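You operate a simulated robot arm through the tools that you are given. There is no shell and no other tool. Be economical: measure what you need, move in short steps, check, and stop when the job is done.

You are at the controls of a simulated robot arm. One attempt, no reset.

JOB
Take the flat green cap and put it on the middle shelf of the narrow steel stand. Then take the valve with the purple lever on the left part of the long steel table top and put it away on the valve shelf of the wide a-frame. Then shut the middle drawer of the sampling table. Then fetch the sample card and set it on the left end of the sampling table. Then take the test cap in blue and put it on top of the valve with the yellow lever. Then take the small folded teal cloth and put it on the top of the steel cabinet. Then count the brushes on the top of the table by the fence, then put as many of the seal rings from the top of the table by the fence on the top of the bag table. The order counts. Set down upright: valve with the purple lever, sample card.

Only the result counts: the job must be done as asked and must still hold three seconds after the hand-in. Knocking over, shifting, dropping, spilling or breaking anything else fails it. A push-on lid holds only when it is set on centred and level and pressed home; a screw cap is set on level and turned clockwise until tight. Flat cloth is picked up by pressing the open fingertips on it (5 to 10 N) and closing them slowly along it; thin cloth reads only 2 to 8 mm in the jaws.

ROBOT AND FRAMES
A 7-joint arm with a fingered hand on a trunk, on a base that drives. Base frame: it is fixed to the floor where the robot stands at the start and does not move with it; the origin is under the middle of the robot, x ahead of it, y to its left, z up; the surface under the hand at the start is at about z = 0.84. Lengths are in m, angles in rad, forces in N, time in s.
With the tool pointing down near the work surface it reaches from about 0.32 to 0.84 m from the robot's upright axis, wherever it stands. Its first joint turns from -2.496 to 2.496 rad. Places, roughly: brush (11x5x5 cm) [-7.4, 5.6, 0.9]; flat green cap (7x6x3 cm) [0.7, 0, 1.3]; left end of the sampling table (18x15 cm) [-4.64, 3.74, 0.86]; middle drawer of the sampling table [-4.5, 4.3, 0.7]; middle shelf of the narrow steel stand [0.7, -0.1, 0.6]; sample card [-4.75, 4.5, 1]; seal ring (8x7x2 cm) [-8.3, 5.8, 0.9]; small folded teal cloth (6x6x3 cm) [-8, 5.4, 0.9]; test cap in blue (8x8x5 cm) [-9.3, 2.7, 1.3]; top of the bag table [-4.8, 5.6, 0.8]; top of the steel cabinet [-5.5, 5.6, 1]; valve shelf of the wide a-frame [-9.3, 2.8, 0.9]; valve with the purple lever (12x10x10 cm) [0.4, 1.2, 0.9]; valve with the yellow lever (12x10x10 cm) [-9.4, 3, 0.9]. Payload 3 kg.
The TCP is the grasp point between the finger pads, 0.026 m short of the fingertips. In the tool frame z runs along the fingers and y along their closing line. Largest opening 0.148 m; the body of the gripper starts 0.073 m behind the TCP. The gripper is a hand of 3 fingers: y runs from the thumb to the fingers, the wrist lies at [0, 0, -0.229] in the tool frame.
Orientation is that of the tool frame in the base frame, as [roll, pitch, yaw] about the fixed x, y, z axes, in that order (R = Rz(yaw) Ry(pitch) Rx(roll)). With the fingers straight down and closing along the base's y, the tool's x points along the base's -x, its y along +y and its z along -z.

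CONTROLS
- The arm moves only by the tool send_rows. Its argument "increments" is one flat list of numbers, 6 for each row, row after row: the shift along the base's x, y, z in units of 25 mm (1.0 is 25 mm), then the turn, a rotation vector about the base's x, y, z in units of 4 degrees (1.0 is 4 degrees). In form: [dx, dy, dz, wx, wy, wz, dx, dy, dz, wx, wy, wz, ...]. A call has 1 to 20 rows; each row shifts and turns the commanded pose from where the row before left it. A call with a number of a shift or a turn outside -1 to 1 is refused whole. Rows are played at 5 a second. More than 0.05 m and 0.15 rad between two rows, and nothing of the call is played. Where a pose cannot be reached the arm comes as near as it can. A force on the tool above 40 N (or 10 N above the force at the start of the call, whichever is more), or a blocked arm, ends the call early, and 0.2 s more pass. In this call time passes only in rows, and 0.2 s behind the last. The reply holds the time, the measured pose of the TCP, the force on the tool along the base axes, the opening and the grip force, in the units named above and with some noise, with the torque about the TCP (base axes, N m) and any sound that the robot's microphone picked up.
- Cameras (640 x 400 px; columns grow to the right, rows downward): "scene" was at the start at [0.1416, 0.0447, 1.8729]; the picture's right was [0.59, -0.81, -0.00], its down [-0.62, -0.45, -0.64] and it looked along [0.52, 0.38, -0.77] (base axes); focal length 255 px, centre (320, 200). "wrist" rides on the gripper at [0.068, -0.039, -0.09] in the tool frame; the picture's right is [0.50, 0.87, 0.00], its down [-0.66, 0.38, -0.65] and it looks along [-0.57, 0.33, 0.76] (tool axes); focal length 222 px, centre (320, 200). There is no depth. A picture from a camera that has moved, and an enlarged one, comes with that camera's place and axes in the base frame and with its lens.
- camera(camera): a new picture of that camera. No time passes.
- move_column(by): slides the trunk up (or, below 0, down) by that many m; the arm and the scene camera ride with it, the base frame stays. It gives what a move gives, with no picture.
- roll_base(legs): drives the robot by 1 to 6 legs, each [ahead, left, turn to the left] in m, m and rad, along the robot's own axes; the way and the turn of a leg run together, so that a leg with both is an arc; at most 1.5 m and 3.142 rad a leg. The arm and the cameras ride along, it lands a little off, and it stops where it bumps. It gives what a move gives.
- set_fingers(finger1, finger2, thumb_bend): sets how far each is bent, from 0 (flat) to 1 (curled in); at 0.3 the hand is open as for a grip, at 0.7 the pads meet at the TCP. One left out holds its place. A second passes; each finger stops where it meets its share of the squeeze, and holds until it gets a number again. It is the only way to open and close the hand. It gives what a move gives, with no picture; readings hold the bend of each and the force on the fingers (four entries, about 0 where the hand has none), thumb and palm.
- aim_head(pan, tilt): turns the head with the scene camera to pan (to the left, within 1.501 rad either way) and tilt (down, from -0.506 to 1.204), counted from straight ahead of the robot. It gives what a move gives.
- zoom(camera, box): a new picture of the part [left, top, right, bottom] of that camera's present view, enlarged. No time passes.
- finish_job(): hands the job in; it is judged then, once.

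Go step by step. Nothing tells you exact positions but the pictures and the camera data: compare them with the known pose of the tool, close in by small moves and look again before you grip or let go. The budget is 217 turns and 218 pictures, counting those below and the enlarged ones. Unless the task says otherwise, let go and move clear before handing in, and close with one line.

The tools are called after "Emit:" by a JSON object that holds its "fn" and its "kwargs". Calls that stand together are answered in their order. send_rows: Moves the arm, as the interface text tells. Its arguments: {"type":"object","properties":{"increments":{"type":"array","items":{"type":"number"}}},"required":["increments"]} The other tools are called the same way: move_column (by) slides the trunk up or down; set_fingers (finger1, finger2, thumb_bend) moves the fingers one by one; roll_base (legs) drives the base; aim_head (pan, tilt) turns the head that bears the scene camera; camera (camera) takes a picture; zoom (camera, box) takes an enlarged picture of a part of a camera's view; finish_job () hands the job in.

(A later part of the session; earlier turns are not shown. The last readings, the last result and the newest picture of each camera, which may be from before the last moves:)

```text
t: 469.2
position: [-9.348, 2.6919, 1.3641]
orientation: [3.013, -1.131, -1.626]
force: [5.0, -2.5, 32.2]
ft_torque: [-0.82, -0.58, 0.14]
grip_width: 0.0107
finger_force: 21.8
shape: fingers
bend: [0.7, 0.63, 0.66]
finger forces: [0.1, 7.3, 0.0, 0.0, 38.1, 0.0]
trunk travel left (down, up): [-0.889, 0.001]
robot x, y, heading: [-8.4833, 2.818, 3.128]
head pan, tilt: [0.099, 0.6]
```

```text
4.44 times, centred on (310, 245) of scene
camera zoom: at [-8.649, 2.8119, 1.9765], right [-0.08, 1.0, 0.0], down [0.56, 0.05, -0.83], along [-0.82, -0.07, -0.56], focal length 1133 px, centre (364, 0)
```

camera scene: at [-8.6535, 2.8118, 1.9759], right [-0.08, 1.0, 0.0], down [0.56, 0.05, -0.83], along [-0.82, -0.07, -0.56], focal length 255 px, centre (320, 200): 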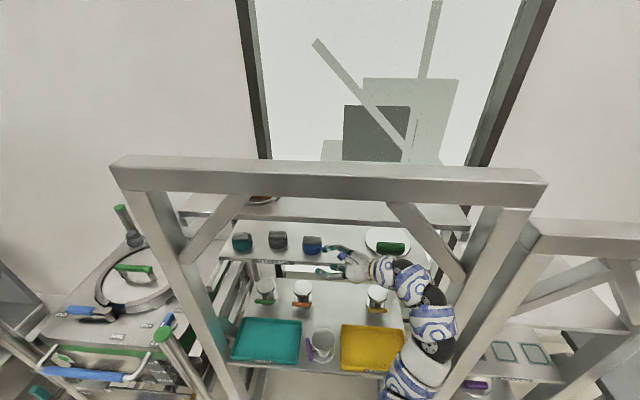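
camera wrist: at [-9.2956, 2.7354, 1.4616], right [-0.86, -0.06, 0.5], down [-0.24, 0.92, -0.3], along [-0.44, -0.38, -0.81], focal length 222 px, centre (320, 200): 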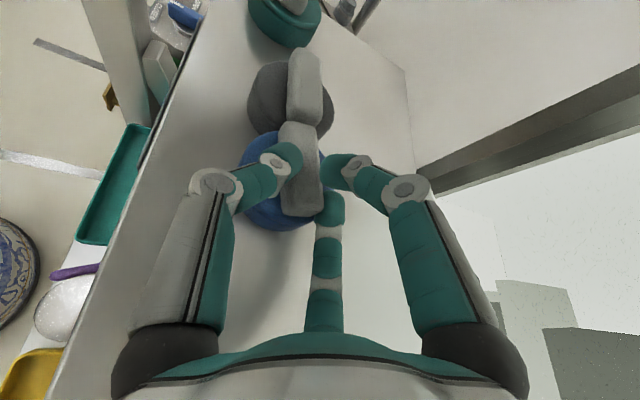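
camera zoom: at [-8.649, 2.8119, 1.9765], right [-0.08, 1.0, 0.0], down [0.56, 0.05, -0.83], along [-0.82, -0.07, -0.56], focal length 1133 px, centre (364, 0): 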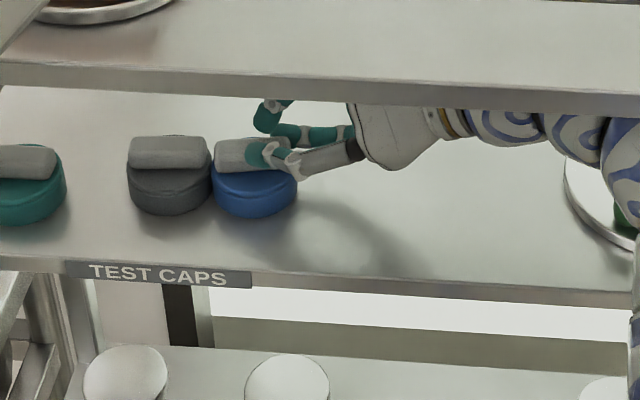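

The thumb landed on top of the bar. I'll lift, open a touch wider, shift along the bar, and come down again.

Emit:
{"fn": "send_rows", "kwargs": {"increments": [0, 0, 0.25, 0, 0, 0, 0, 0, 0.25, 0.1, 0.15, 0.25]}}

Emit:
{"fn": "set_fingers", "kwargs": {"finger1": 0.56, "finger2": 0.56, "thumb_bend": 0.55}}

Emit:
{"fn": "send_rows", "kwargs": {"increments": [0, -0.35, 0, 0, 0, 0, 0, -0.35, 0, 0, 0, 0, 0, 0, -0.2, 0, 0, 0]}}

Emit:
{"fn": "zoom", "kwargs": {"camera": "wrist", "box": [220, 60, 420, 260]}}

```text
t: 469.8
position: [-9.3519, 2.6933, 1.37]
orientation: [3.002, -1.12, -1.603]
force: [1.0, 0.3, -0.5]
ft_torque: [0.03, 0.04, -0.03]
grip_width: 0.0071
finger_force: 5.9
shape: fingers
bend: [0.7, 0.65, 0.66]
finger forces: [0.1, 5.5, 0.0, 0.1, 6.6, 0.0]
trunk travel left (down, up): [-0.889, 0.001]
robot x, y, heading: [-8.4855, 2.8161, 3.13]
head pan, tilt: [0.099, 0.6]
```

```text
t: 470.8
position: [-9.3512, 2.6907, 1.3731]
orientation: [2.996, -1.123, -1.595]
force: [0.5, -0.2, 0.7]
ft_torque: [0.01, 0.02, -0.02]
grip_width: 0.0438
finger_force: 0.4
shape: fingers
bend: [0.56, 0.57, 0.55]
finger forces: [0.0, 0.8, 0.0, 0.0, 0.0, 0.0]
trunk travel left (down, up): [-0.889, 0.001]
robot x, y, heading: [-8.4813, 2.82, 3.123]
head pan, tilt: [0.099, 0.6]
```

```text
t: 471.6
position: [-9.35, 2.6749, 1.3682]
orientation: [2.995, -1.122, -1.593]
force: [-0.4, 1.7, 6.3]
ft_torque: [0.11, 0.13, -0.04]
grip_width: 0.0436
finger_force: 3.1
shape: fingers
bend: [0.56, 0.59, 0.55]
finger forces: [0.0, 6.2, 0.0, 0.0, 0.0, 0.0]
trunk travel left (down, up): [-0.889, 0.001]
robot x, y, heading: [-8.4866, 2.8181, 3.123]
head pan, tilt: [0.099, 0.6]
```

```text
2.00 times, centred on (320, 160) of wrist
camera zoom: at [-9.2977, 2.7177, 1.4657], right [-0.86, -0.08, 0.51], down [-0.26, 0.92, -0.29], along [-0.44, -0.38, -0.81], focal length 444 px, centre (320, 280)
```

zoom: 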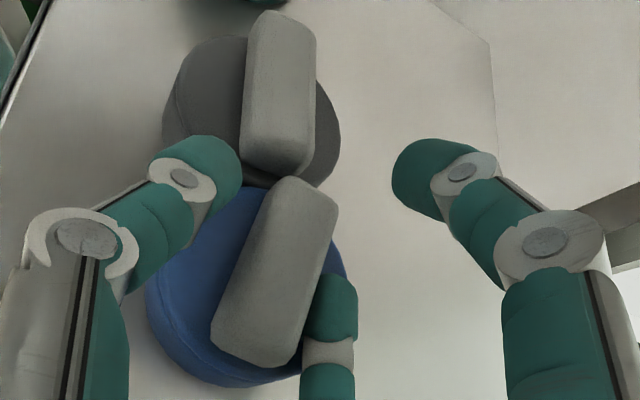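

Emit:
{"fn": "send_rows", "kwargs": {"increments": [0, 0.1, 0.12, 0, 0, 0]}}

Emit:
{"fn": "set_fingers", "kwargs": {"finger1": 0.62, "finger2": 0.62, "thumb_bend": 0.62}}

Emit:
{"fn": "zoom", "kwargs": {"camera": "wrist", "box": [220, 60, 420, 260]}}

```text
t: 472.0
position: [-9.3515, 2.6752, 1.3708]
orientation: [2.997, -1.123, -1.598]
force: [-0.2, -0.2, 2.2]
ft_torque: [-0.05, 0.04, 0.04]
grip_width: 0.0439
finger_force: 0.8
shape: fingers
bend: [0.56, 0.58, 0.55]
finger forces: [0.0, 1.9, 0.0, 0.0, 0.0, 0.0]
trunk travel left (down, up): [-0.889, 0.001]
robot x, y, heading: [-8.4818, 2.8191, 3.131]
head pan, tilt: [0.099, 0.6]
```

```text
t: 473.0
position: [-9.3509, 2.6762, 1.3707]
orientation: [2.997, -1.121, -1.597]
force: [0.7, -0.5, 0.3]
ft_torque: [0.02, 0.03, 0.02]
grip_width: 0.0235
finger_force: 0.0
shape: fingers
bend: [0.62, 0.62, 0.62]
finger forces: [0.0, 0.0, 0.1, 0.0, 0.0, 0.1]
trunk travel left (down, up): [-0.889, 0.001]
robot x, y, heading: [-8.4875, 2.8154, 3.126]
head pan, tilt: [0.099, 0.6]
```

```text
2.00 times, centred on (320, 160) of wrist
camera zoom: at [-9.2987, 2.7198, 1.468], right [-0.86, -0.08, 0.5], down [-0.26, 0.92, -0.29], along [-0.44, -0.38, -0.81], focal length 444 px, centre (320, 280)
```

zoom: 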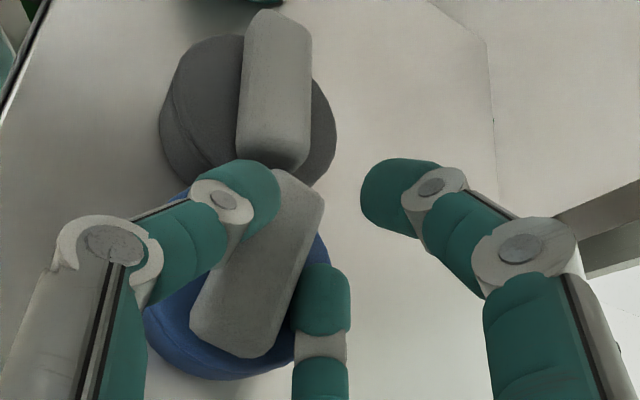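

The thumb is at the bar's top edge. I'll open only the thumb, drop about 9 mm, then close the thumb against the bar with the fingers held.

Emit:
{"fn": "set_fingers", "kwargs": {"thumb_bend": 0.53}}

Emit:
{"fn": "send_rows", "kwargs": {"increments": [0, 0, -0.2, 0, 0, 0, 0, 0, -0.18, 0, 0, 0]}}

Emit:
{"fn": "set_fingers", "kwargs": {"thumb_bend": 0.64}}

Emit:
{"fn": "zoom", "kwargs": {"camera": "wrist", "box": [220, 60, 420, 260]}}

```text
t: 474.0
position: [-9.3516, 2.676, 1.3707]
orientation: [2.997, -1.123, -1.594]
force: [0.5, -0.1, -0.7]
ft_torque: [0.03, -0.01, 0.01]
grip_width: 0.0385
finger_force: 0.1
shape: fingers
bend: [0.62, 0.62, 0.53]
finger forces: [0.1, 0.0, 0.0, 0.0, 0.0, 0.1]
trunk travel left (down, up): [-0.889, 0.001]
robot x, y, heading: [-8.4832, 2.8175, 3.125]
head pan, tilt: [0.099, 0.6]
```

```text
t: 474.6
position: [-9.3517, 2.6769, 1.3626]
orientation: [2.995, -1.122, -1.594]
force: [-1.0, 1.2, 4.7]
ft_torque: [0.06, 0.11, -0.02]
grip_width: 0.0388
finger_force: 2.3
shape: fingers
bend: [0.62, 0.64, 0.53]
finger forces: [0.0, 5.3, 0.2, 0.0, 0.0, 0.0]
trunk travel left (down, up): [-0.889, 0.001]
robot x, y, heading: [-8.4863, 2.8208, 3.126]
head pan, tilt: [0.099, 0.6]
```

```text
t: 475.6
position: [-9.3504, 2.6759, 1.3633]
orientation: [2.997, -1.121, -1.592]
force: [1.1, -1.3, 6.8]
ft_torque: [-0.01, 0.08, 0.05]
grip_width: 0.0251
finger_force: 4.6
shape: fingers
bend: [0.62, 0.64, 0.62]
finger forces: [0.1, 6.0, 0.0, 0.0, 3.9, 0.0]
trunk travel left (down, up): [-0.889, 0.001]
robot x, y, heading: [-8.4846, 2.8198, 3.129]
head pan, tilt: [0.099, 0.6]
```

```text
2.00 times, centred on (320, 160) of wrist
camera zoom: at [-9.2979, 2.72, 1.4596], right [-0.86, -0.08, 0.51], down [-0.26, 0.92, -0.29], along [-0.44, -0.38, -0.81], focal length 444 px, centre (320, 280)
```

zoom: 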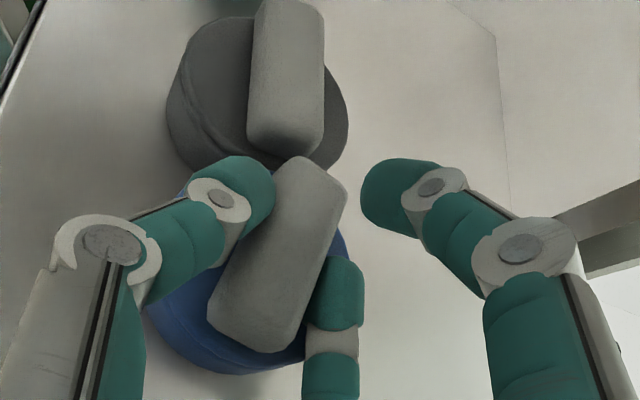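

Now the bar is pinched between thumb and lower finger. Tighten.

Emit:
{"fn": "set_fingers", "kwargs": {"finger1": 0.66, "finger2": 0.74, "thumb_bend": 0.74}}

Emit:
{"fn": "zoom", "kwargs": {"camera": "wrist", "box": [220, 60, 420, 260]}}

```text
t: 476.6
position: [-9.3522, 2.6759, 1.3623]
orientation: [2.996, -1.122, -1.597]
force: [0.5, -0.1, 0.4]
ft_torque: [0.02, -0.02, 0.0]
grip_width: 0.0128
finger_force: 11.8
shape: fingers
bend: [0.66, 0.63, 0.67]
finger forces: [0.0, 12.0, 0.0, 0.1, 11.9, 0.1]
trunk travel left (down, up): [-0.889, 0.001]
robot x, y, heading: [-8.4878, 2.8146, 3.129]
head pan, tilt: [0.099, 0.6]
```

```text
2.00 times, centred on (320, 160) of wrist
camera zoom: at [-9.299, 2.7202, 1.4587], right [-0.86, -0.08, 0.5], down [-0.26, 0.92, -0.29], along [-0.44, -0.38, -0.81], focal length 444 px, centre (320, 280)
```

zoom: 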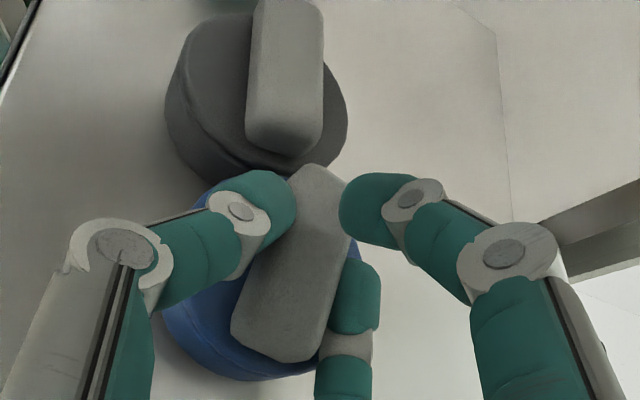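

Emit:
{"fn": "set_fingers", "kwargs": {"finger1": 0.74}}

Emit:
{"fn": "send_rows", "kwargs": {"increments": [0, 0.2, 0.2, 0, 0, 0, 0, 0.3, 0.2, 0, 0, 0, 0.3, 0.3, 0.1, 0, 0, 0]}}

Emit:
{"fn": "camera", "kwargs": {"camera": "wrist"}}

Emit:
{"fn": "zoom", "kwargs": {"camera": "scene", "box": [220, 190, 380, 310]}}

```text
t: 477.6
position: [-9.3506, 2.6769, 1.3622]
orientation: [2.997, -1.122, -1.596]
force: [0.2, -0.2, 0.2]
ft_torque: [0.0, 0.03, -0.01]
grip_width: 0.0053
finger_force: 12.3
shape: fingers
bend: [0.73, 0.63, 0.67]
finger forces: [2.1, 11.6, 0.1, 0.0, 11.9, 0.0]
trunk travel left (down, up): [-0.889, 0.001]
robot x, y, heading: [-8.4821, 2.8198, 3.125]
head pan, tilt: [0.099, 0.6]
```

```text
t: 478.4
position: [-9.3438, 2.6964, 1.3746]
orientation: [2.999, -1.123, -1.597]
force: [0.3, 0.0, -0.6]
ft_torque: [0.01, -0.01, -0.02]
grip_width: 0.0051
finger_force: 12.1
shape: fingers
bend: [0.73, 0.63, 0.67]
finger forces: [1.4, 11.4, 0.0, 0.0, 11.7, 0.0]
trunk travel left (down, up): [-0.889, 0.001]
robot x, y, heading: [-8.4845, 2.8149, 3.122]
head pan, tilt: [0.099, 0.6]
```

```text
68 pictures are left
camera wrist: at [-9.2917, 2.7402, 1.4717], right [-0.86, -0.08, 0.5], down [-0.26, 0.92, -0.29], along [-0.44, -0.38, -0.81], focal length 222 px, centre (320, 200)
```

wrist: 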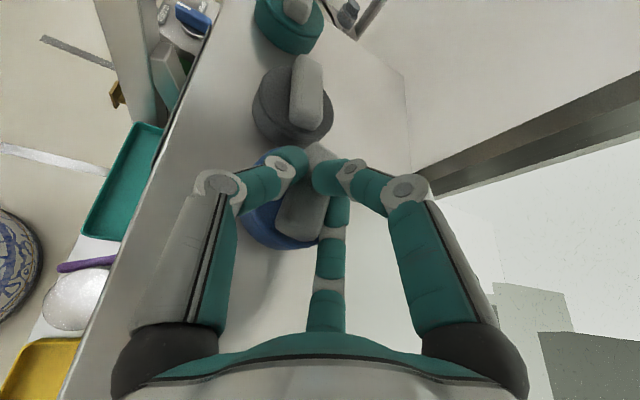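

```text
3.33 times, centred on (300, 250) of scene
camera zoom: at [-8.6535, 2.8119, 1.9759], right [-0.08, 1.0, 0.0], down [0.56, 0.05, -0.83], along [-0.82, -0.07, -0.56], focal length 850 px, centre (387, 33)
```

zoom: 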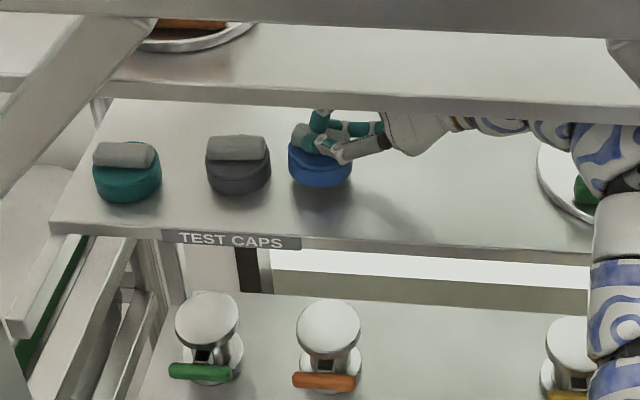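

The blue cap is in hand and clear of its neighbours. I'll back straight out of the frame.

Emit:
{"fn": "roll_base", "kwargs": {"legs": [[-0.32, 0, 0]]}}

Emit:
{"fn": "send_rows", "kwargs": {"increments": [0, 0, 0, 0, 0, -1, 0, 0, 0, 0, 0, -1, 0, 0, 0, 0, 0, -1, 0, 0, 0, 0, 0, -1, 0, 0, 0, 0, 0, -1, 0, 0, 0, 0, 0, -1, 0, 0, 0, 0, 0, -1, 0, 0, 0, 0, 0, -1, 0, 0, 0, 0, 0, -1, 0, 0, 0, 0, 0, -1]}}

Emit:
{"fn": "camera", "kwargs": {"camera": "wrist"}}

```text
t: 480.6
position: [-9.0159, 2.6892, 1.3746]
orientation: [2.995, -1.124, -1.59]
force: [0.4, 1.1, -0.4]
ft_torque: [0.02, 0.02, -0.05]
grip_width: 0.0048
finger_force: 12.3
shape: fingers
bend: [0.73, 0.63, 0.67]
finger forces: [1.5, 11.3, 0.1, 0.0, 11.7, 0.0]
trunk travel left (down, up): [-0.889, 0.001]
robot x, y, heading: [-8.1609, 2.8118, 3.126]
head pan, tilt: [0.099, 0.6]
```

```text
t: 482.8
position: [-9.0155, 2.6883, 1.3751]
orientation: [2.996, -1.12, -2.292]
force: [0.7, 0.5, -0.3]
ft_torque: [0.01, 0.01, 0.0]
grip_width: 0.0045
finger_force: 13.3
shape: fingers
bend: [0.73, 0.63, 0.67]
finger forces: [1.6, 11.6, 0.0, 0.0, 11.8, 0.0]
trunk travel left (down, up): [-0.889, 0.001]
robot x, y, heading: [-8.1563, 2.8128, 3.13]
head pan, tilt: [0.099, 0.6]
```

```text
66 pictures are left
camera wrist: at [-8.9468, 2.6886, 1.4717], right [-0.71, 0.49, 0.51], down [0.4, 0.87, -0.29], along [-0.58, 0.0, -0.81], focal length 222 px, centre (320, 200)
```

wrist: 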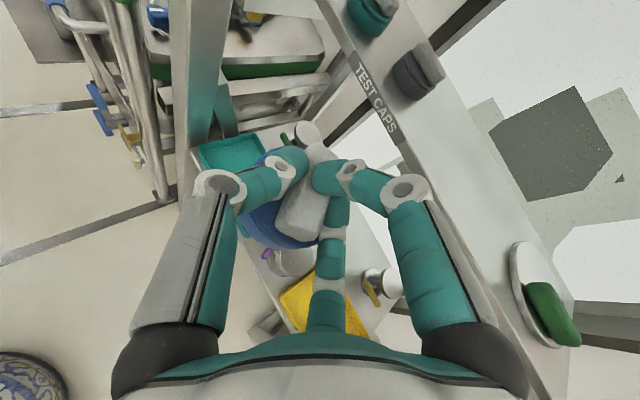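

Emit:
{"fn": "send_rows", "kwargs": {"increments": [0, 0, 0, 0, 0, -1, 0, 0, 0, 0, 0, -1, 0, 0, 0, 0, 0, -1, 0, 0, 0, 0, 0, -1, 0, 0, 0, 0, 0, -1, 0, 0, 0, 0, 0, -1, 0, 0, 0, 0, 0, -1, 0, 0, 0, 0, 0, -1, 0, 0, 0, 0, 0, -1, 0, 0, 0, 0, 0, -1]}}

Emit:
{"fn": "roll_base", "kwargs": {"legs": [[0, -0.3, 0]]}}

Emit:
{"fn": "move_column", "kwargs": {"by": -0.28}}

Emit:
{"fn": "camera", "kwargs": {"camera": "scene"}}

Emit:
{"fn": "camera", "kwargs": {"camera": "wrist"}}

```text
t: 484.9
position: [-9.0152, 2.6867, 1.3751]
orientation: [2.996, -1.121, -2.989]
force: [0.4, 0.7, -0.2]
ft_torque: [0.0, 0.01, 0.0]
grip_width: 0.0042
finger_force: 12.0
shape: fingers
bend: [0.73, 0.63, 0.67]
finger forces: [1.2, 11.4, 0.1, 0.1, 11.8, 0.1]
trunk travel left (down, up): [-0.889, 0.001]
robot x, y, heading: [-8.1572, 2.815, 3.131]
head pan, tilt: [0.099, 0.6]
```

```text
t: 487.0
position: [-9.0109, 2.9975, 1.374]
orientation: [2.998, -1.122, -2.995]
force: [-0.6, 0.2, -0.9]
ft_torque: [-0.06, -0.04, 0.02]
grip_width: 0.0046
finger_force: 12.1
shape: fingers
bend: [0.73, 0.63, 0.67]
finger forces: [1.3, 11.5, 0.0, 0.1, 11.6, 0.0]
trunk travel left (down, up): [-0.889, 0.001]
robot x, y, heading: [-8.1521, 3.1187, 3.123]
head pan, tilt: [0.099, 0.6]
```

```text
t: 489.8
position: [-9.0118, 2.9949, 1.094]
orientation: [2.998, -1.123, -2.993]
force: [1.3, 0.1, -1.5]
ft_torque: [-0.01, 0.0, 0.0]
grip_width: 0.0044
finger_force: 11.4
shape: fingers
bend: [0.73, 0.63, 0.67]
finger forces: [1.2, 11.5, 0.0, 0.1, 11.6, 0.0]
trunk travel left (down, up): [-0.609, 0.281]
robot x, y, heading: [-8.1524, 3.1128, 3.124]
head pan, tilt: [0.099, 0.6]
```

```text
65 pictures are left
camera scene: at [-8.3209, 3.1104, 1.6959], right [-0.08, 1.0, 0.0], down [0.56, 0.05, -0.83], along [-0.82, -0.07, -0.57], focal length 255 px, centre (320, 200)
```

scene: 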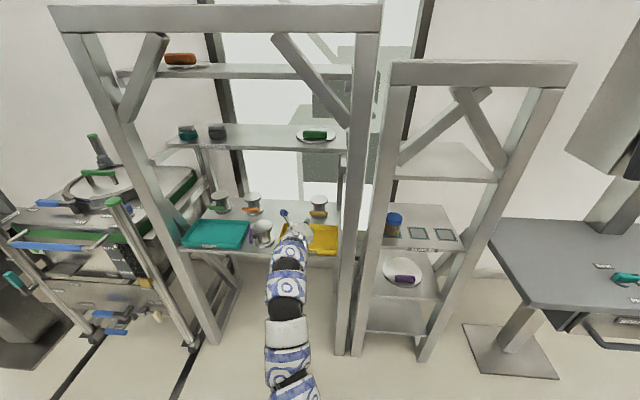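

```text
64 pictures are left
camera wrist: at [-8.9584, 2.9506, 1.1918], right [-0.23, 0.83, 0.5], down [0.86, 0.41, -0.29], along [-0.45, 0.37, -0.81], focal length 222 px, centre (320, 200)
```

wrist: 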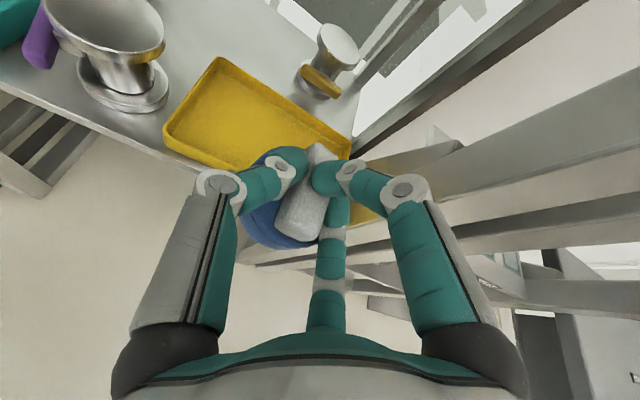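

The yellow-lever valve's top is at about (-9.395, 3.013, 0.957). I'll drive in part way under the cap shelf and check the alignment.

Emit:
{"fn": "roll_base", "kwargs": {"legs": [[0.25, -0.01, 0]]}}

Emit:
{"fn": "camera", "kwargs": {"camera": "wrist"}}

Emit:
{"fn": "zoom", "kwargs": {"camera": "scene", "box": [220, 150, 420, 300]}}

```text
t: 491.7
position: [-9.2685, 3.01, 1.095]
orientation: [2.997, -1.123, -2.993]
force: [0.9, -0.1, -0.6]
ft_torque: [0.0, 0.0, 0.03]
grip_width: 0.0043
finger_force: 12.3
shape: fingers
bend: [0.73, 0.63, 0.67]
finger forces: [1.4, 11.6, 0.0, 0.0, 11.7, 0.0]
trunk travel left (down, up): [-0.609, 0.281]
robot x, y, heading: [-8.4066, 3.1323, 3.122]
head pan, tilt: [0.099, 0.6]
```

```text
63 pictures are left
camera wrist: at [-9.2145, 2.965, 1.1913], right [-0.23, 0.83, 0.5], down [0.86, 0.41, -0.29], along [-0.45, 0.37, -0.81], focal length 222 px, centre (320, 200)
```

wrist: 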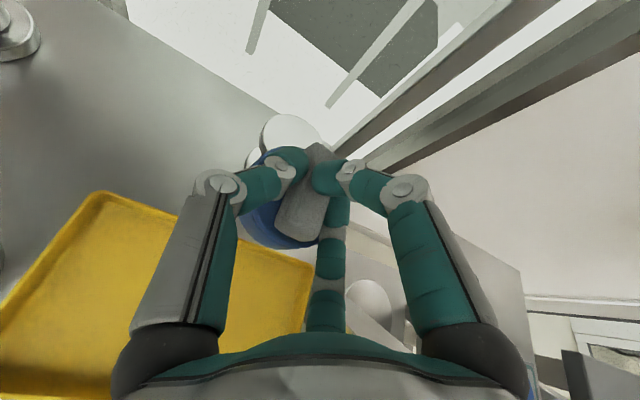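

```text
2.67 times, centred on (320, 225) of scene
camera zoom: at [-8.5772, 3.1249, 1.6958], right [-0.08, 1.0, 0.0], down [0.56, 0.05, -0.82], along [-0.82, -0.07, -0.57], focal length 680 px, centre (320, 133)
```

zoom: 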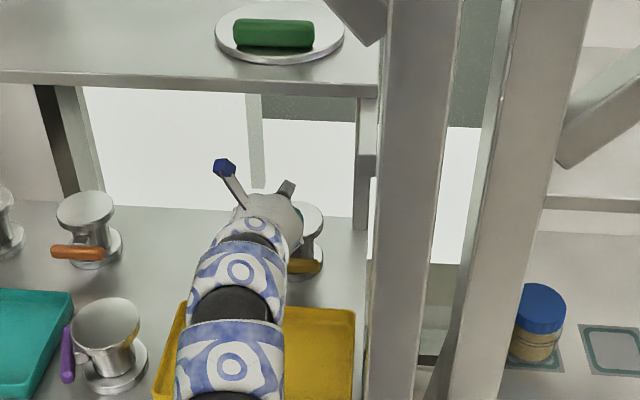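

Emit:
{"fn": "roll_base", "kwargs": {"legs": [[0.12, 0, 0]]}}

Emit:
{"fn": "camera", "kwargs": {"camera": "wrist"}}

Emit:
{"fn": "zoom", "kwargs": {"camera": "scene", "box": [240, 140, 380, 260]}}

```text
t: 492.9
position: [-9.3851, 3.011, 1.0941]
orientation: [2.997, -1.124, -2.992]
force: [0.4, -0.2, -0.6]
ft_torque: [-0.01, -0.02, 0.02]
grip_width: 0.0045
finger_force: 12.6
shape: fingers
bend: [0.73, 0.63, 0.67]
finger forces: [1.3, 11.6, 0.0, 0.1, 11.7, 0.0]
trunk travel left (down, up): [-0.609, 0.281]
robot x, y, heading: [-8.5254, 3.1293, 3.128]
head pan, tilt: [0.099, 0.6]
```

```text
61 pictures are left
camera wrist: at [-9.3318, 2.966, 1.1911], right [-0.23, 0.83, 0.5], down [0.86, 0.41, -0.29], along [-0.45, 0.37, -0.81], focal length 222 px, centre (320, 200)
```

wrist: 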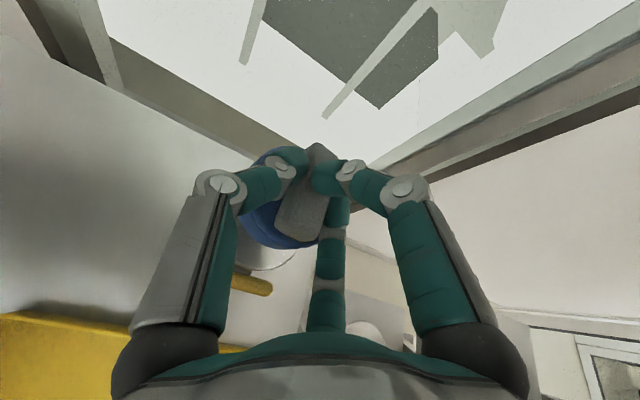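

```text
3.33 times, centred on (310, 200) of scene
camera zoom: at [-8.6948, 3.1266, 1.6957], right [-0.08, 1.0, 0.0], down [0.56, 0.05, -0.82], along [-0.82, -0.07, -0.57], focal length 850 px, centre (353, 200)
```

zoom: 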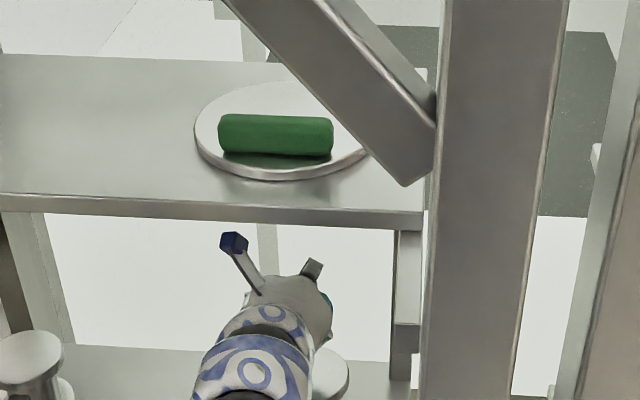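

Emit:
{"fn": "zoom", "kwargs": {"camera": "wrist", "box": [200, 130, 360, 310]}}

```text
2.22 times, centred on (280, 220) of wrist
camera zoom: at [-9.3318, 2.966, 1.1911], right [-0.23, 0.83, 0.5], down [0.86, 0.41, -0.29], along [-0.45, 0.37, -0.81], focal length 494 px, centre (409, 156)
```

zoom: 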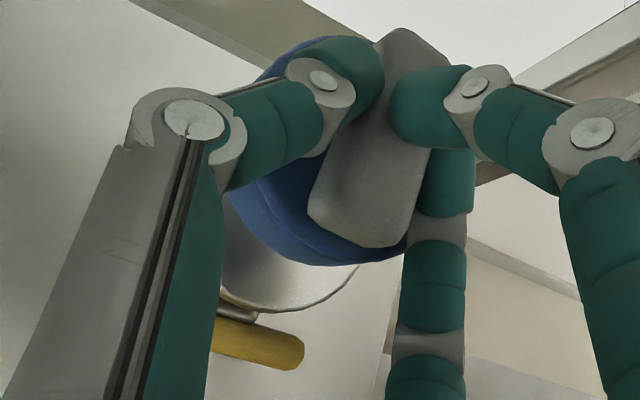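

I estimate the cap is about 12 mm too far back and 4 mm off in y relative to the valve. I'll correct, lower to just above, and re-check.

Emit:
{"fn": "send_rows", "kwargs": {"increments": [0.25, 0.08, -0.2, 0, 0, 0, 0.25, 0.08, -0.4, 0, 0, 0, 0, 0, -0.4, 0, 0, 0, 0, 0, -0.4, 0, 0, 0, 0, 0, -0.4, 0, 0, 0]}}

Emit:
{"fn": "zoom", "kwargs": {"camera": "wrist", "box": [200, 130, 360, 310]}}

```text
t: 494.1
position: [-9.3728, 3.0142, 1.0503]
orientation: [2.998, -1.121, -2.992]
force: [-0.7, -0.3, -1.5]
ft_torque: [-0.02, 0.0, -0.01]
grip_width: 0.0043
finger_force: 12.1
shape: fingers
bend: [0.73, 0.63, 0.67]
finger forces: [1.3, 11.6, 0.0, 0.0, 11.8, 0.0]
trunk travel left (down, up): [-0.609, 0.281]
robot x, y, heading: [-8.5251, 3.1292, 3.127]
head pan, tilt: [0.099, 0.6]
```

```text
2.22 times, centred on (280, 220) of wrist
camera zoom: at [-9.3188, 2.97, 1.1467], right [-0.23, 0.83, 0.5], down [0.86, 0.41, -0.29], along [-0.45, 0.37, -0.81], focal length 494 px, centre (409, 156)
```

zoom: 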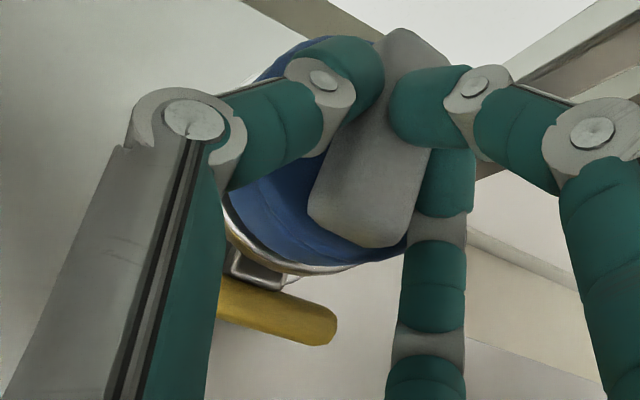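

The outlines now look concentric. Lowering to contact and pressing.

Emit:
{"fn": "send_rows", "kwargs": {"increments": [0, 0, -0.3, 0, 0, 0, 0, 0, -0.2, 0, 0, 0, 0, 0, -0.2, 0, 0, 0, 0, 0, -0.15, 0, 0, 0, 0, 0, -0.15, 0, 0, 0, 0, 0, -0.15, 0, 0, 0]}}

Emit:
{"fn": "zoom", "kwargs": {"camera": "wrist", "box": [200, 130, 360, 310]}}

```text
t: 495.5
position: [-9.3723, 3.0142, 1.0208]
orientation: [2.998, -1.122, -2.991]
force: [0.1, -0.2, 2.7]
ft_torque: [0.06, 0.03, 0.0]
grip_width: 0.0043
finger_force: 13.9
shape: fingers
bend: [0.73, 0.63, 0.67]
finger forces: [4.0, 11.5, 0.0, 0.1, 12.7, 0.1]
trunk travel left (down, up): [-0.609, 0.281]
robot x, y, heading: [-8.5253, 3.1318, 3.126]
head pan, tilt: [0.099, 0.6]
```

```text
2.22 times, centred on (280, 220) of wrist
camera zoom: at [-9.3186, 2.9694, 1.1186], right [-0.23, 0.83, 0.5], down [0.86, 0.41, -0.29], along [-0.45, 0.37, -0.81], focal length 494 px, centre (409, 156)
```

zoom: 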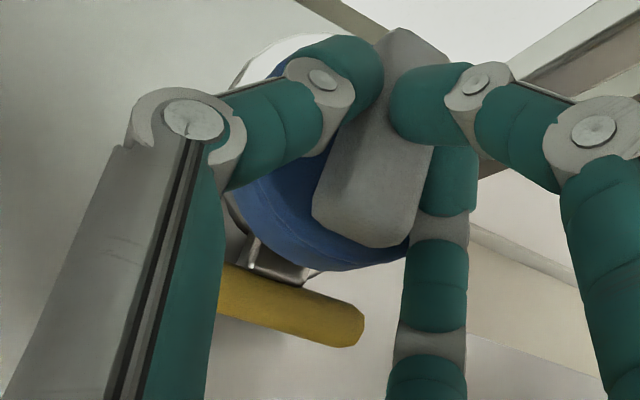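

The cap looks about 5 mm off toward +y. I'll lift slightly, correct, and set it down again.

Emit:
{"fn": "send_rows", "kwargs": {"increments": [0, 0, 0.25, 0, 0, 0, -0.1, -0.2, 0, 0, 0, 0, 0, 0, -0.15, 0, 0, 0]}}

Emit:
{"fn": "zoom", "kwargs": {"camera": "wrist", "box": [200, 130, 360, 310]}}

```text
t: 496.3
position: [-9.3744, 3.0108, 1.0227]
orientation: [2.997, -1.122, -2.994]
force: [-0.2, 0.0, 0.2]
ft_torque: [0.0, -0.01, 0.01]
grip_width: 0.0041
finger_force: 13.1
shape: fingers
bend: [0.73, 0.63, 0.67]
finger forces: [2.1, 11.6, 0.0, 0.1, 11.7, 0.0]
trunk travel left (down, up): [-0.609, 0.281]
robot x, y, heading: [-8.5253, 3.1336, 3.125]
head pan, tilt: [0.099, 0.6]
```

```text
2.22 times, centred on (280, 220) of wrist
camera zoom: at [-9.3209, 2.9655, 1.1203], right [-0.23, 0.83, 0.5], down [0.86, 0.41, -0.29], along [-0.45, 0.37, -0.81], focal length 494 px, centre (409, 156)
```

zoom: 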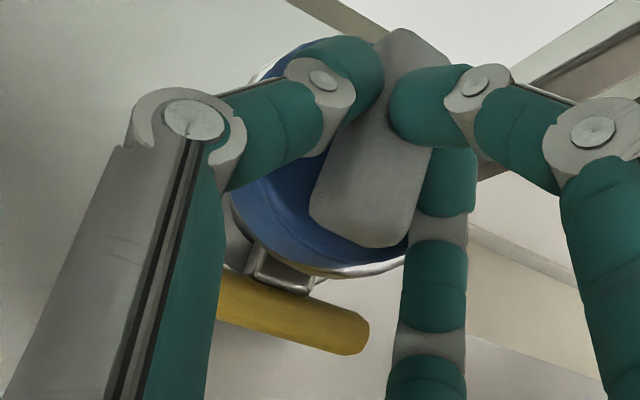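

Centred within a millimetre or two. Now pressing down.

Emit:
{"fn": "send_rows", "kwargs": {"increments": [-0.06, 0.04, -0.15, 0, 0, 0, 0, 0, -0.15, 0, 0, 0, 0, 0, -0.15, 0, 0, 0, 0, 0, -0.15, 0, 0, 0, 0, 0, -0.15, 0, 0, 0]}}

Emit:
{"fn": "zoom", "kwargs": {"camera": "wrist", "box": [200, 130, 360, 310]}}

```text
t: 497.7
position: [-9.3762, 3.0107, 1.0104]
orientation: [2.997, -1.134, -2.994]
force: [-0.2, -0.5, 21.2]
ft_torque: [0.31, 0.13, 0.02]
grip_width: 0.0082
finger_force: 26.8
shape: fingers
bend: [0.72, 0.69, 0.67]
finger forces: [11.8, 28.3, 0.0, 0.1, 12.6, 0.1]
trunk travel left (down, up): [-0.609, 0.281]
robot x, y, heading: [-8.5235, 3.1333, 3.127]
head pan, tilt: [0.099, 0.6]
stopped in row 5: the force on the tool passed its limit at 41 N (the readings are from after the stop); the commanded pose is now the measured one
```

```text
2.22 times, centred on (280, 220) of wrist
camera zoom: at [-9.3221, 2.9661, 1.1073], right [-0.22, 0.83, 0.51], down [0.86, 0.41, -0.3], along [-0.46, 0.37, -0.81], focal length 494 px, centre (409, 156)
```

zoom: 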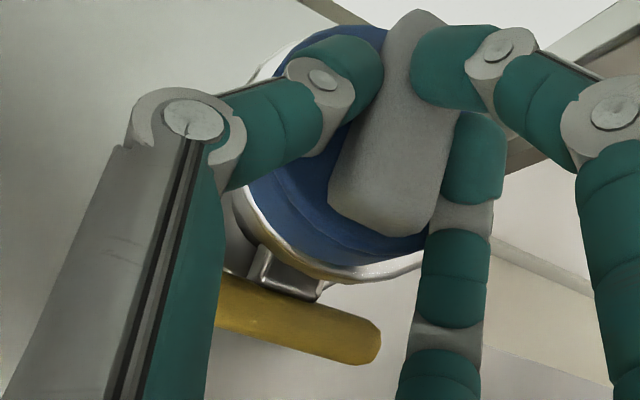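

The cap is seated on the disc with an even rim showing. I'll relieve pressure and open.

Emit:
{"fn": "send_rows", "kwargs": {"increments": [0, 0, 0.1, 0, 0, 0]}}

Emit:
{"fn": "set_fingers", "kwargs": {"finger1": 0.6, "finger2": 0.6, "thumb_bend": 0.6}}

Emit:
{"fn": "set_fingers", "kwargs": {"finger1": 0.5, "finger2": 0.52, "thumb_bend": 0.5}}

Emit:
{"fn": "zoom", "kwargs": {"camera": "wrist", "box": [200, 130, 360, 310]}}

```text
t: 498.1
position: [-9.3752, 3.0101, 1.0106]
orientation: [2.997, -1.129, -2.992]
force: [-4.9, 1.0, 20.2]
ft_torque: [0.22, 0.28, 0.04]
grip_width: 0.008
finger_force: 24.2
shape: fingers
bend: [0.72, 0.69, 0.67]
finger forces: [11.8, 24.6, 0.0, 0.0, 11.7, 0.1]
trunk travel left (down, up): [-0.609, 0.281]
robot x, y, heading: [-8.524, 3.133, 3.121]
head pan, tilt: [0.099, 0.6]
```

```text
t: 499.1
position: [-9.3757, 3.01, 1.0095]
orientation: [2.998, -1.127, -2.992]
force: [-0.6, 1.3, 15.2]
ft_torque: [0.4, -0.11, 0.02]
grip_width: 0.0288
finger_force: 8.5
shape: fingers
bend: [0.6, 0.69, 0.6]
finger forces: [0.1, 17.2, 0.0, 0.1, 0.0, 0.0]
trunk travel left (down, up): [-0.609, 0.281]
robot x, y, heading: [-8.5207, 3.1311, 3.127]
head pan, tilt: [0.099, 0.6]
```

```text
t: 500.1
position: [-9.3752, 3.011, 1.0099]
orientation: [2.996, -1.126, -2.992]
force: [-0.8, 1.0, 16.0]
ft_torque: [0.46, -0.07, 0.0]
grip_width: 0.0613
finger_force: 8.7
shape: fingers
bend: [0.5, 0.7, 0.5]
finger forces: [0.0, 17.0, 0.0, 0.0, 0.0, 0.1]
trunk travel left (down, up): [-0.609, 0.281]
robot x, y, heading: [-8.5221, 3.1339, 3.127]
head pan, tilt: [0.099, 0.6]
```

```text
2.22 times, centred on (280, 220) of wrist
camera zoom: at [-9.3216, 2.9655, 1.1068], right [-0.23, 0.83, 0.51], down [0.86, 0.41, -0.29], along [-0.45, 0.37, -0.81], focal length 494 px, centre (409, 156)
```

zoom: 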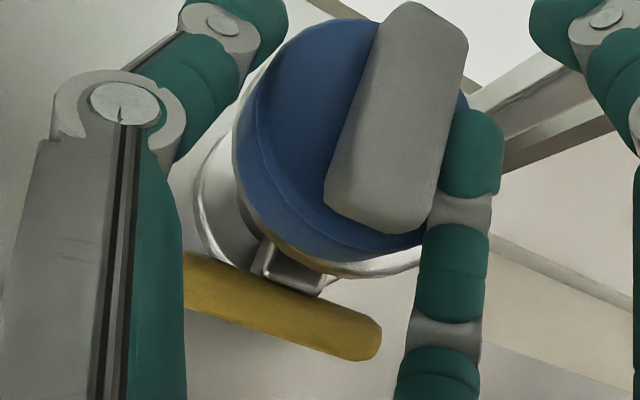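

Only the lower finger still rests on the cap. I'll lift straight up to free it.

Emit:
{"fn": "send_rows", "kwargs": {"increments": [0, 0, 0.15, 0, 0, 0, 0, 0, 0.2, 0, 0, 0, 0, 0, 0.3, 0, 0, 0, 0, 0, 0.4, 0, 0, 0, 0, 0, 0.4, 0, 0, 0]}}

Emit:
{"fn": "zoom", "kwargs": {"camera": "wrist", "box": [200, 130, 360, 310]}}

```text
t: 501.3
position: [-9.3757, 3.0103, 1.0425]
orientation: [2.996, -1.124, -2.99]
force: [-0.6, -0.7, -0.9]
ft_torque: [0.01, 0.02, 0.0]
grip_width: 0.0614
finger_force: 0.2
shape: fingers
bend: [0.5, 0.52, 0.5]
finger forces: [0.0, 0.0, 0.0, 0.0, 0.0, 0.0]
trunk travel left (down, up): [-0.609, 0.281]
robot x, y, heading: [-8.5252, 3.1344, 3.125]
head pan, tilt: [0.099, 0.6]
```

```text
2.22 times, centred on (280, 220) of wrist
camera zoom: at [-9.3219, 2.9649, 1.1394], right [-0.23, 0.83, 0.51], down [0.86, 0.41, -0.29], along [-0.45, 0.37, -0.81], focal length 494 px, centre (409, 156)
```

zoom: 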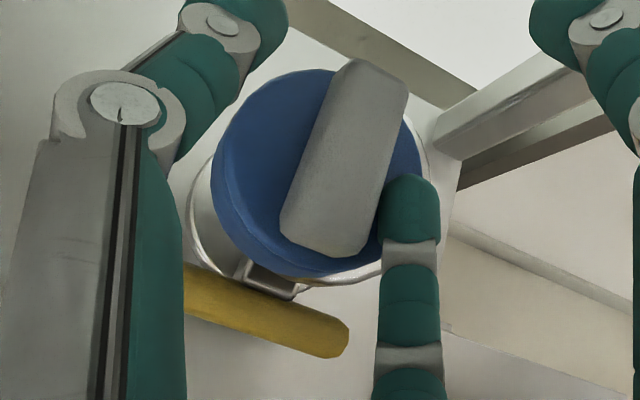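

The cap sits on the valve. To make sure it is pressed home evenly, I'll make a fist and press once on the middle of its bar.

Emit:
{"fn": "send_rows", "kwargs": {"increments": [0, 0, 0.6, 0, 0, 0]}}

Emit:
{"fn": "set_fingers", "kwargs": {"finger1": 0.7, "finger2": 0.7, "thumb_bend": 0.7}}

Emit:
{"fn": "send_rows", "kwargs": {"increments": [-0.2, 0, -0.2, 0, 0, 0, -0.2, 0.05, -0.3, 0, 0, 0, 0, 0, -0.3, 0, 0, 0, 0, 0, -0.3, 0, 0, 0, 0, 0, -0.3, 0, 0, 0, 0, 0, -0.3, 0, 0, 0, 0, 0, -0.3, 0, 0, 0]}}

Emit:
{"fn": "camera", "kwargs": {"camera": "wrist"}}

```text
t: 501.7
position: [-9.3772, 3.0097, 1.0584]
orientation: [2.998, -1.126, -2.992]
force: [0.6, 0.0, 0.5]
ft_torque: [-0.01, 0.01, 0.02]
grip_width: 0.0615
finger_force: 0.0
shape: fingers
bend: [0.5, 0.52, 0.5]
finger forces: [0.1, 0.1, 0.0, 0.1, 0.0, 0.0]
trunk travel left (down, up): [-0.609, 0.281]
robot x, y, heading: [-8.5248, 3.1297, 3.125]
head pan, tilt: [0.099, 0.6]
```

```text
t: 502.7
position: [-9.3755, 3.0092, 1.0586]
orientation: [2.995, -1.127, -2.992]
force: [0.1, 0.0, -0.1]
ft_torque: [-0.04, 0.04, -0.01]
grip_width: 0.0002
finger_force: 0.1
shape: fingers
bend: [0.69, 0.7, 0.7]
finger forces: [0.1, 0.0, 0.1, 0.0, 0.1, 0.0]
trunk travel left (down, up): [-0.609, 0.281]
robot x, y, heading: [-8.5221, 3.1325, 3.123]
head pan, tilt: [0.099, 0.6]
```

```text
t: 504.2
position: [-9.3879, 3.0125, 1.0253]
orientation: [3.004, -1.147, -2.999]
force: [0.2, 2.2, 16.4]
ft_torque: [0.01, 0.25, 0.01]
grip_width: 0.0016
finger_force: 10.2
shape: fingers
bend: [0.68, 0.71, 0.7]
finger forces: [0.1, 10.2, 0.1, 0.0, 9.9, 0.0]
trunk travel left (down, up): [-0.609, 0.281]
robot x, y, heading: [-8.5268, 3.1363, 3.127]
head pan, tilt: [0.099, 0.6]
stopped in row 7: the force on the tool passed its limit at 46 N (the readings are from after the stop); the commanded pose is now the measured one
```

```text
52 pictures are left
camera wrist: at [-9.3332, 2.968, 1.1215], right [-0.22, 0.84, 0.5], down [0.86, 0.41, -0.31], along [-0.46, 0.37, -0.81], focal length 222 px, centre (320, 200)
```

wrist: 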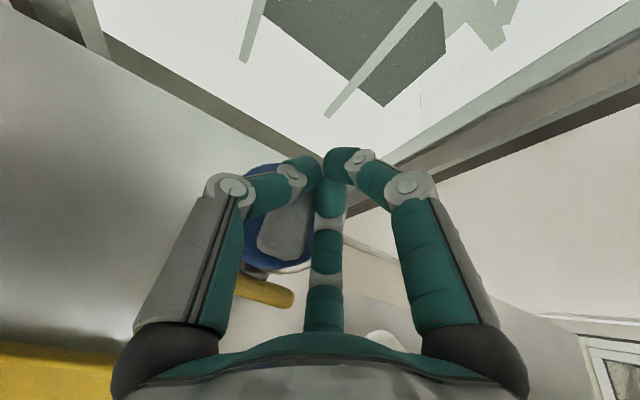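

Pressed firmly. Lifting off and backing out of the frame, then a check picture.

Emit:
{"fn": "send_rows", "kwargs": {"increments": [0, 0, 0.5, 0, 0, 0, 0.2, 0, 0.7, 0, 0, 0, 0.4, 0, 0.2, 0, 0, 0]}}

Emit:
{"fn": "roll_base", "kwargs": {"legs": [[-0.36, 0, 0]]}}

Emit:
{"fn": "zoom", "kwargs": {"camera": "scene", "box": [160, 100, 400, 280]}}

```text
t: 505.0
position: [-9.3724, 3.0114, 1.0569]
orientation: [3.003, -1.137, -2.995]
force: [0.1, -0.1, 0.8]
ft_torque: [-0.01, 0.03, 0.01]
grip_width: 0.0003
finger_force: 0.0
shape: fingers
bend: [0.69, 0.7, 0.7]
finger forces: [0.0, 0.1, 0.0, 0.0, 0.0, 0.1]
trunk travel left (down, up): [-0.609, 0.281]
robot x, y, heading: [-8.5247, 3.1376, 3.124]
head pan, tilt: [0.099, 0.6]
```

```text
t: 507.4
position: [-9.0033, 3.0077, 1.0582]
orientation: [3.002, -1.14, -3.002]
force: [0.0, -0.1, 0.7]
ft_torque: [0.0, 0.0, -0.04]
grip_width: 0.0004
finger_force: 0.0
shape: fingers
bend: [0.69, 0.7, 0.7]
finger forces: [0.0, 0.0, 0.0, 0.1, 0.1, 0.0]
trunk travel left (down, up): [-0.609, 0.281]
robot x, y, heading: [-8.1565, 3.1319, 3.124]
head pan, tilt: [0.099, 0.6]
```

```text
2.22 times, centred on (280, 190) of scene
camera zoom: at [-8.3235, 3.1205, 1.6959], right [-0.08, 1.0, 0.0], down [0.56, 0.04, -0.83], along [-0.82, -0.07, -0.56], focal length 567 px, centre (409, 222)
```

zoom: 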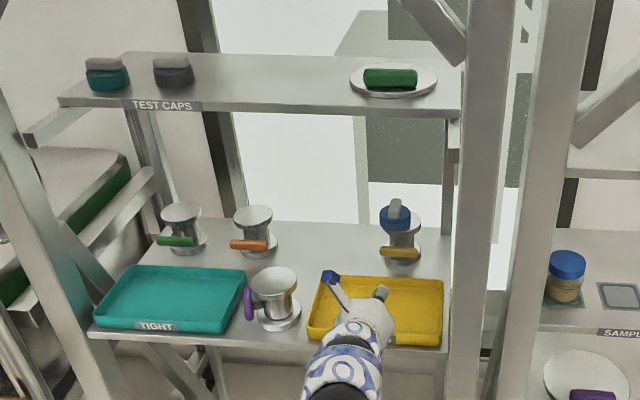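

Emit:
{"fn": "zoom", "kwargs": {"camera": "scene", "box": [290, 175, 340, 220]}}

```text
8.89 times, centred on (315, 198) of scene
camera zoom: at [-8.3235, 3.1205, 1.6959], right [-0.08, 1.0, 0.0], down [0.56, 0.04, -0.83], along [-0.82, -0.07, -0.56], focal length 2266 px, centre (364, 222)
```

zoom: 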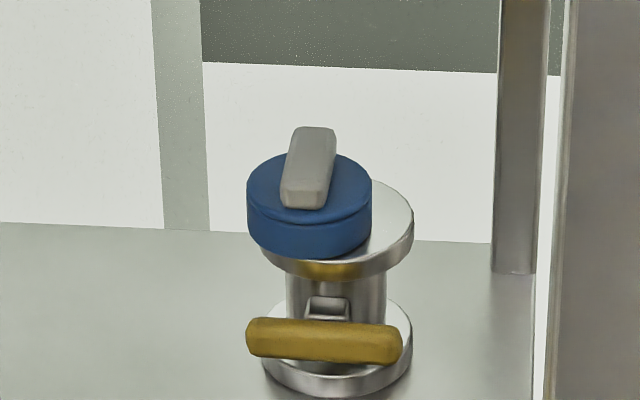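

The cap sits about 16 mm off toward -y, having slid during pressing. I'll go back in, re-pinch the bar, and recentre it.

Emit:
{"fn": "set_fingers", "kwargs": {"finger1": 0.6, "finger2": 0.6, "thumb_bend": 0.52}}

Emit:
{"fn": "roll_base", "kwargs": {"legs": [[0.36, 0, 0]]}}

Emit:
{"fn": "zoom", "kwargs": {"camera": "wrist", "box": [200, 130, 360, 310]}}

```text
t: 508.4
position: [-9.0051, 3.0084, 1.0571]
orientation: [3.002, -1.137, -3.003]
force: [0.7, 0.6, 0.2]
ft_torque: [0.01, -0.01, -0.01]
grip_width: 0.0422
finger_force: 0.1
shape: fingers
bend: [0.6, 0.6, 0.52]
finger forces: [0.0, 0.0, 0.0, 0.1, 0.0, 0.1]
trunk travel left (down, up): [-0.609, 0.281]
robot x, y, heading: [-8.1521, 3.1283, 3.12]
head pan, tilt: [0.099, 0.6]
```

```text
t: 510.7
position: [-9.3635, 3.013, 1.0573]
orientation: [3.003, -1.138, -2.998]
force: [0.3, -0.4, -1.0]
ft_torque: [0.03, 0.0, 0.02]
grip_width: 0.0427
finger_force: 0.1
shape: fingers
bend: [0.6, 0.6, 0.52]
finger forces: [0.0, 0.1, 0.0, 0.1, 0.0, 0.0]
trunk travel left (down, up): [-0.609, 0.281]
robot x, y, heading: [-8.5181, 3.1313, 3.123]
head pan, tilt: [0.099, 0.6]
```

```text
2.22 times, centred on (280, 220) of wrist
camera zoom: at [-9.3089, 2.9696, 1.1528], right [-0.22, 0.83, 0.5], down [0.86, 0.41, -0.3], along [-0.46, 0.37, -0.81], focal length 494 px, centre (409, 156)
```

zoom: 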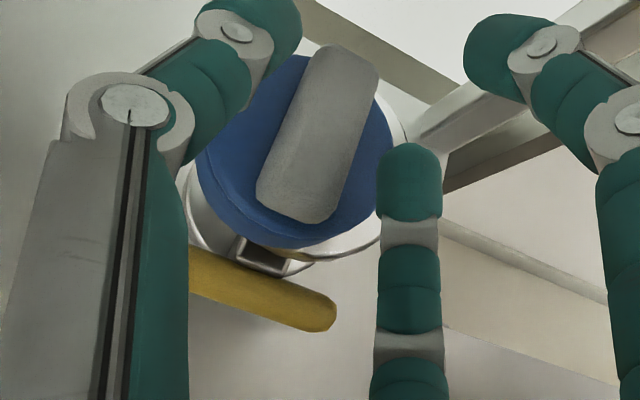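

Emit:
{"fn": "send_rows", "kwargs": {"increments": [-0.36, -0.16, 0, 0, 0, 0, 0, 0, -0.4, 0, 0, 0, 0, 0, -0.4, 0, 0, 0, 0, 0, -0.3, 0, 0, 0, 0, 0, -0.25, 0, 0, 0]}}

Emit:
{"fn": "zoom", "kwargs": {"camera": "wrist", "box": [200, 130, 360, 310]}}

```text
t: 511.9
position: [-9.3716, 3.0106, 1.0231]
orientation: [3.001, -1.139, -3.0]
force: [1.1, 0.0, 6.2]
ft_torque: [0.14, -0.09, -0.02]
grip_width: 0.0424
finger_force: 3.3
shape: fingers
bend: [0.6, 0.63, 0.52]
finger forces: [0.0, 6.6, 0.0, 0.0, 0.0, 0.0]
trunk travel left (down, up): [-0.609, 0.281]
robot x, y, heading: [-8.5134, 3.1351, 3.119]
head pan, tilt: [0.099, 0.6]
```

```text
2.22 times, centred on (280, 220) of wrist
camera zoom: at [-9.3169, 2.9661, 1.1195], right [-0.22, 0.84, 0.5], down [0.86, 0.41, -0.3], along [-0.46, 0.37, -0.81], focal length 494 px, centre (409, 156)
```

zoom: 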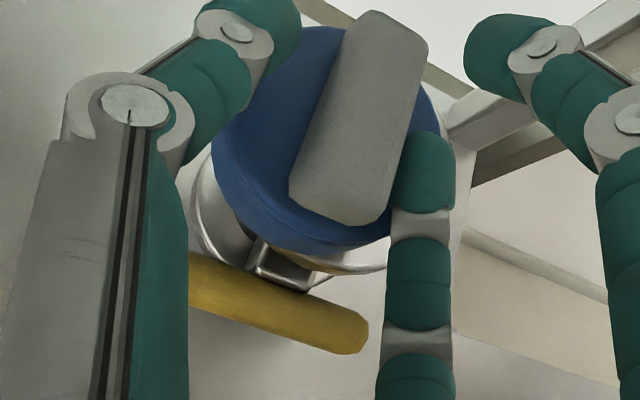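

Same grip geometry as at the pick. Closing, then lifting slightly and shifting.

Emit:
{"fn": "set_fingers", "kwargs": {"finger1": 0.64, "finger2": 0.66, "thumb_bend": 0.64}}

Emit:
{"fn": "set_fingers", "kwargs": {"finger1": 0.74, "finger2": 0.74, "thumb_bend": 0.74}}

Emit:
{"fn": "send_rows", "kwargs": {"increments": [0, 0, 0.2, 0, 0, 0, 0, 0, 0.1, 0, 0, 0]}}

Emit:
{"fn": "zoom", "kwargs": {"camera": "wrist", "box": [200, 130, 360, 310]}}

```text
t: 512.9
position: [-9.3717, 3.0098, 1.0217]
orientation: [3.001, -1.139, -3.0]
force: [-0.2, -0.9, 1.9]
ft_torque: [0.01, -0.01, 0.03]
grip_width: 0.0234
finger_force: 4.3
shape: fingers
bend: [0.64, 0.65, 0.61]
finger forces: [0.0, 4.7, 0.0, 0.1, 4.3, 0.0]
trunk travel left (down, up): [-0.609, 0.281]
robot x, y, heading: [-8.5159, 3.1254, 3.124]
head pan, tilt: [0.099, 0.6]
```

```text
t: 513.9
position: [-9.3721, 3.0098, 1.022]
orientation: [3.001, -1.137, -3.001]
force: [0.3, -0.6, 0.0]
ft_torque: [0.02, -0.05, -0.04]
grip_width: 0.0069
finger_force: 12.9
shape: fingers
bend: [0.73, 0.63, 0.66]
finger forces: [1.8, 11.6, 0.0, 0.0, 12.2, 0.1]
trunk travel left (down, up): [-0.609, 0.281]
robot x, y, heading: [-8.5128, 3.1318, 3.121]
head pan, tilt: [0.099, 0.6]
```

```text
t: 514.5
position: [-9.3712, 3.0098, 1.0313]
orientation: [3.001, -1.139, -2.999]
force: [-1.2, -0.1, -1.4]
ft_torque: [0.02, -0.01, 0.03]
grip_width: 0.0068
finger_force: 12.7
shape: fingers
bend: [0.73, 0.63, 0.66]
finger forces: [1.5, 11.6, 0.0, 0.0, 12.1, 0.0]
trunk travel left (down, up): [-0.609, 0.281]
robot x, y, heading: [-8.5126, 3.1346, 3.124]
head pan, tilt: [0.099, 0.6]
```

```text
2.22 times, centred on (280, 220) of wrist
camera zoom: at [-9.3169, 2.9655, 1.1267], right [-0.22, 0.83, 0.5], down [0.86, 0.41, -0.3], along [-0.46, 0.37, -0.81], focal length 494 px, centre (409, 156)
```

zoom: 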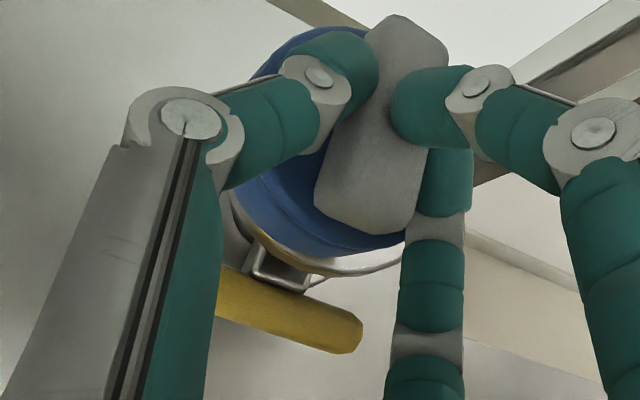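

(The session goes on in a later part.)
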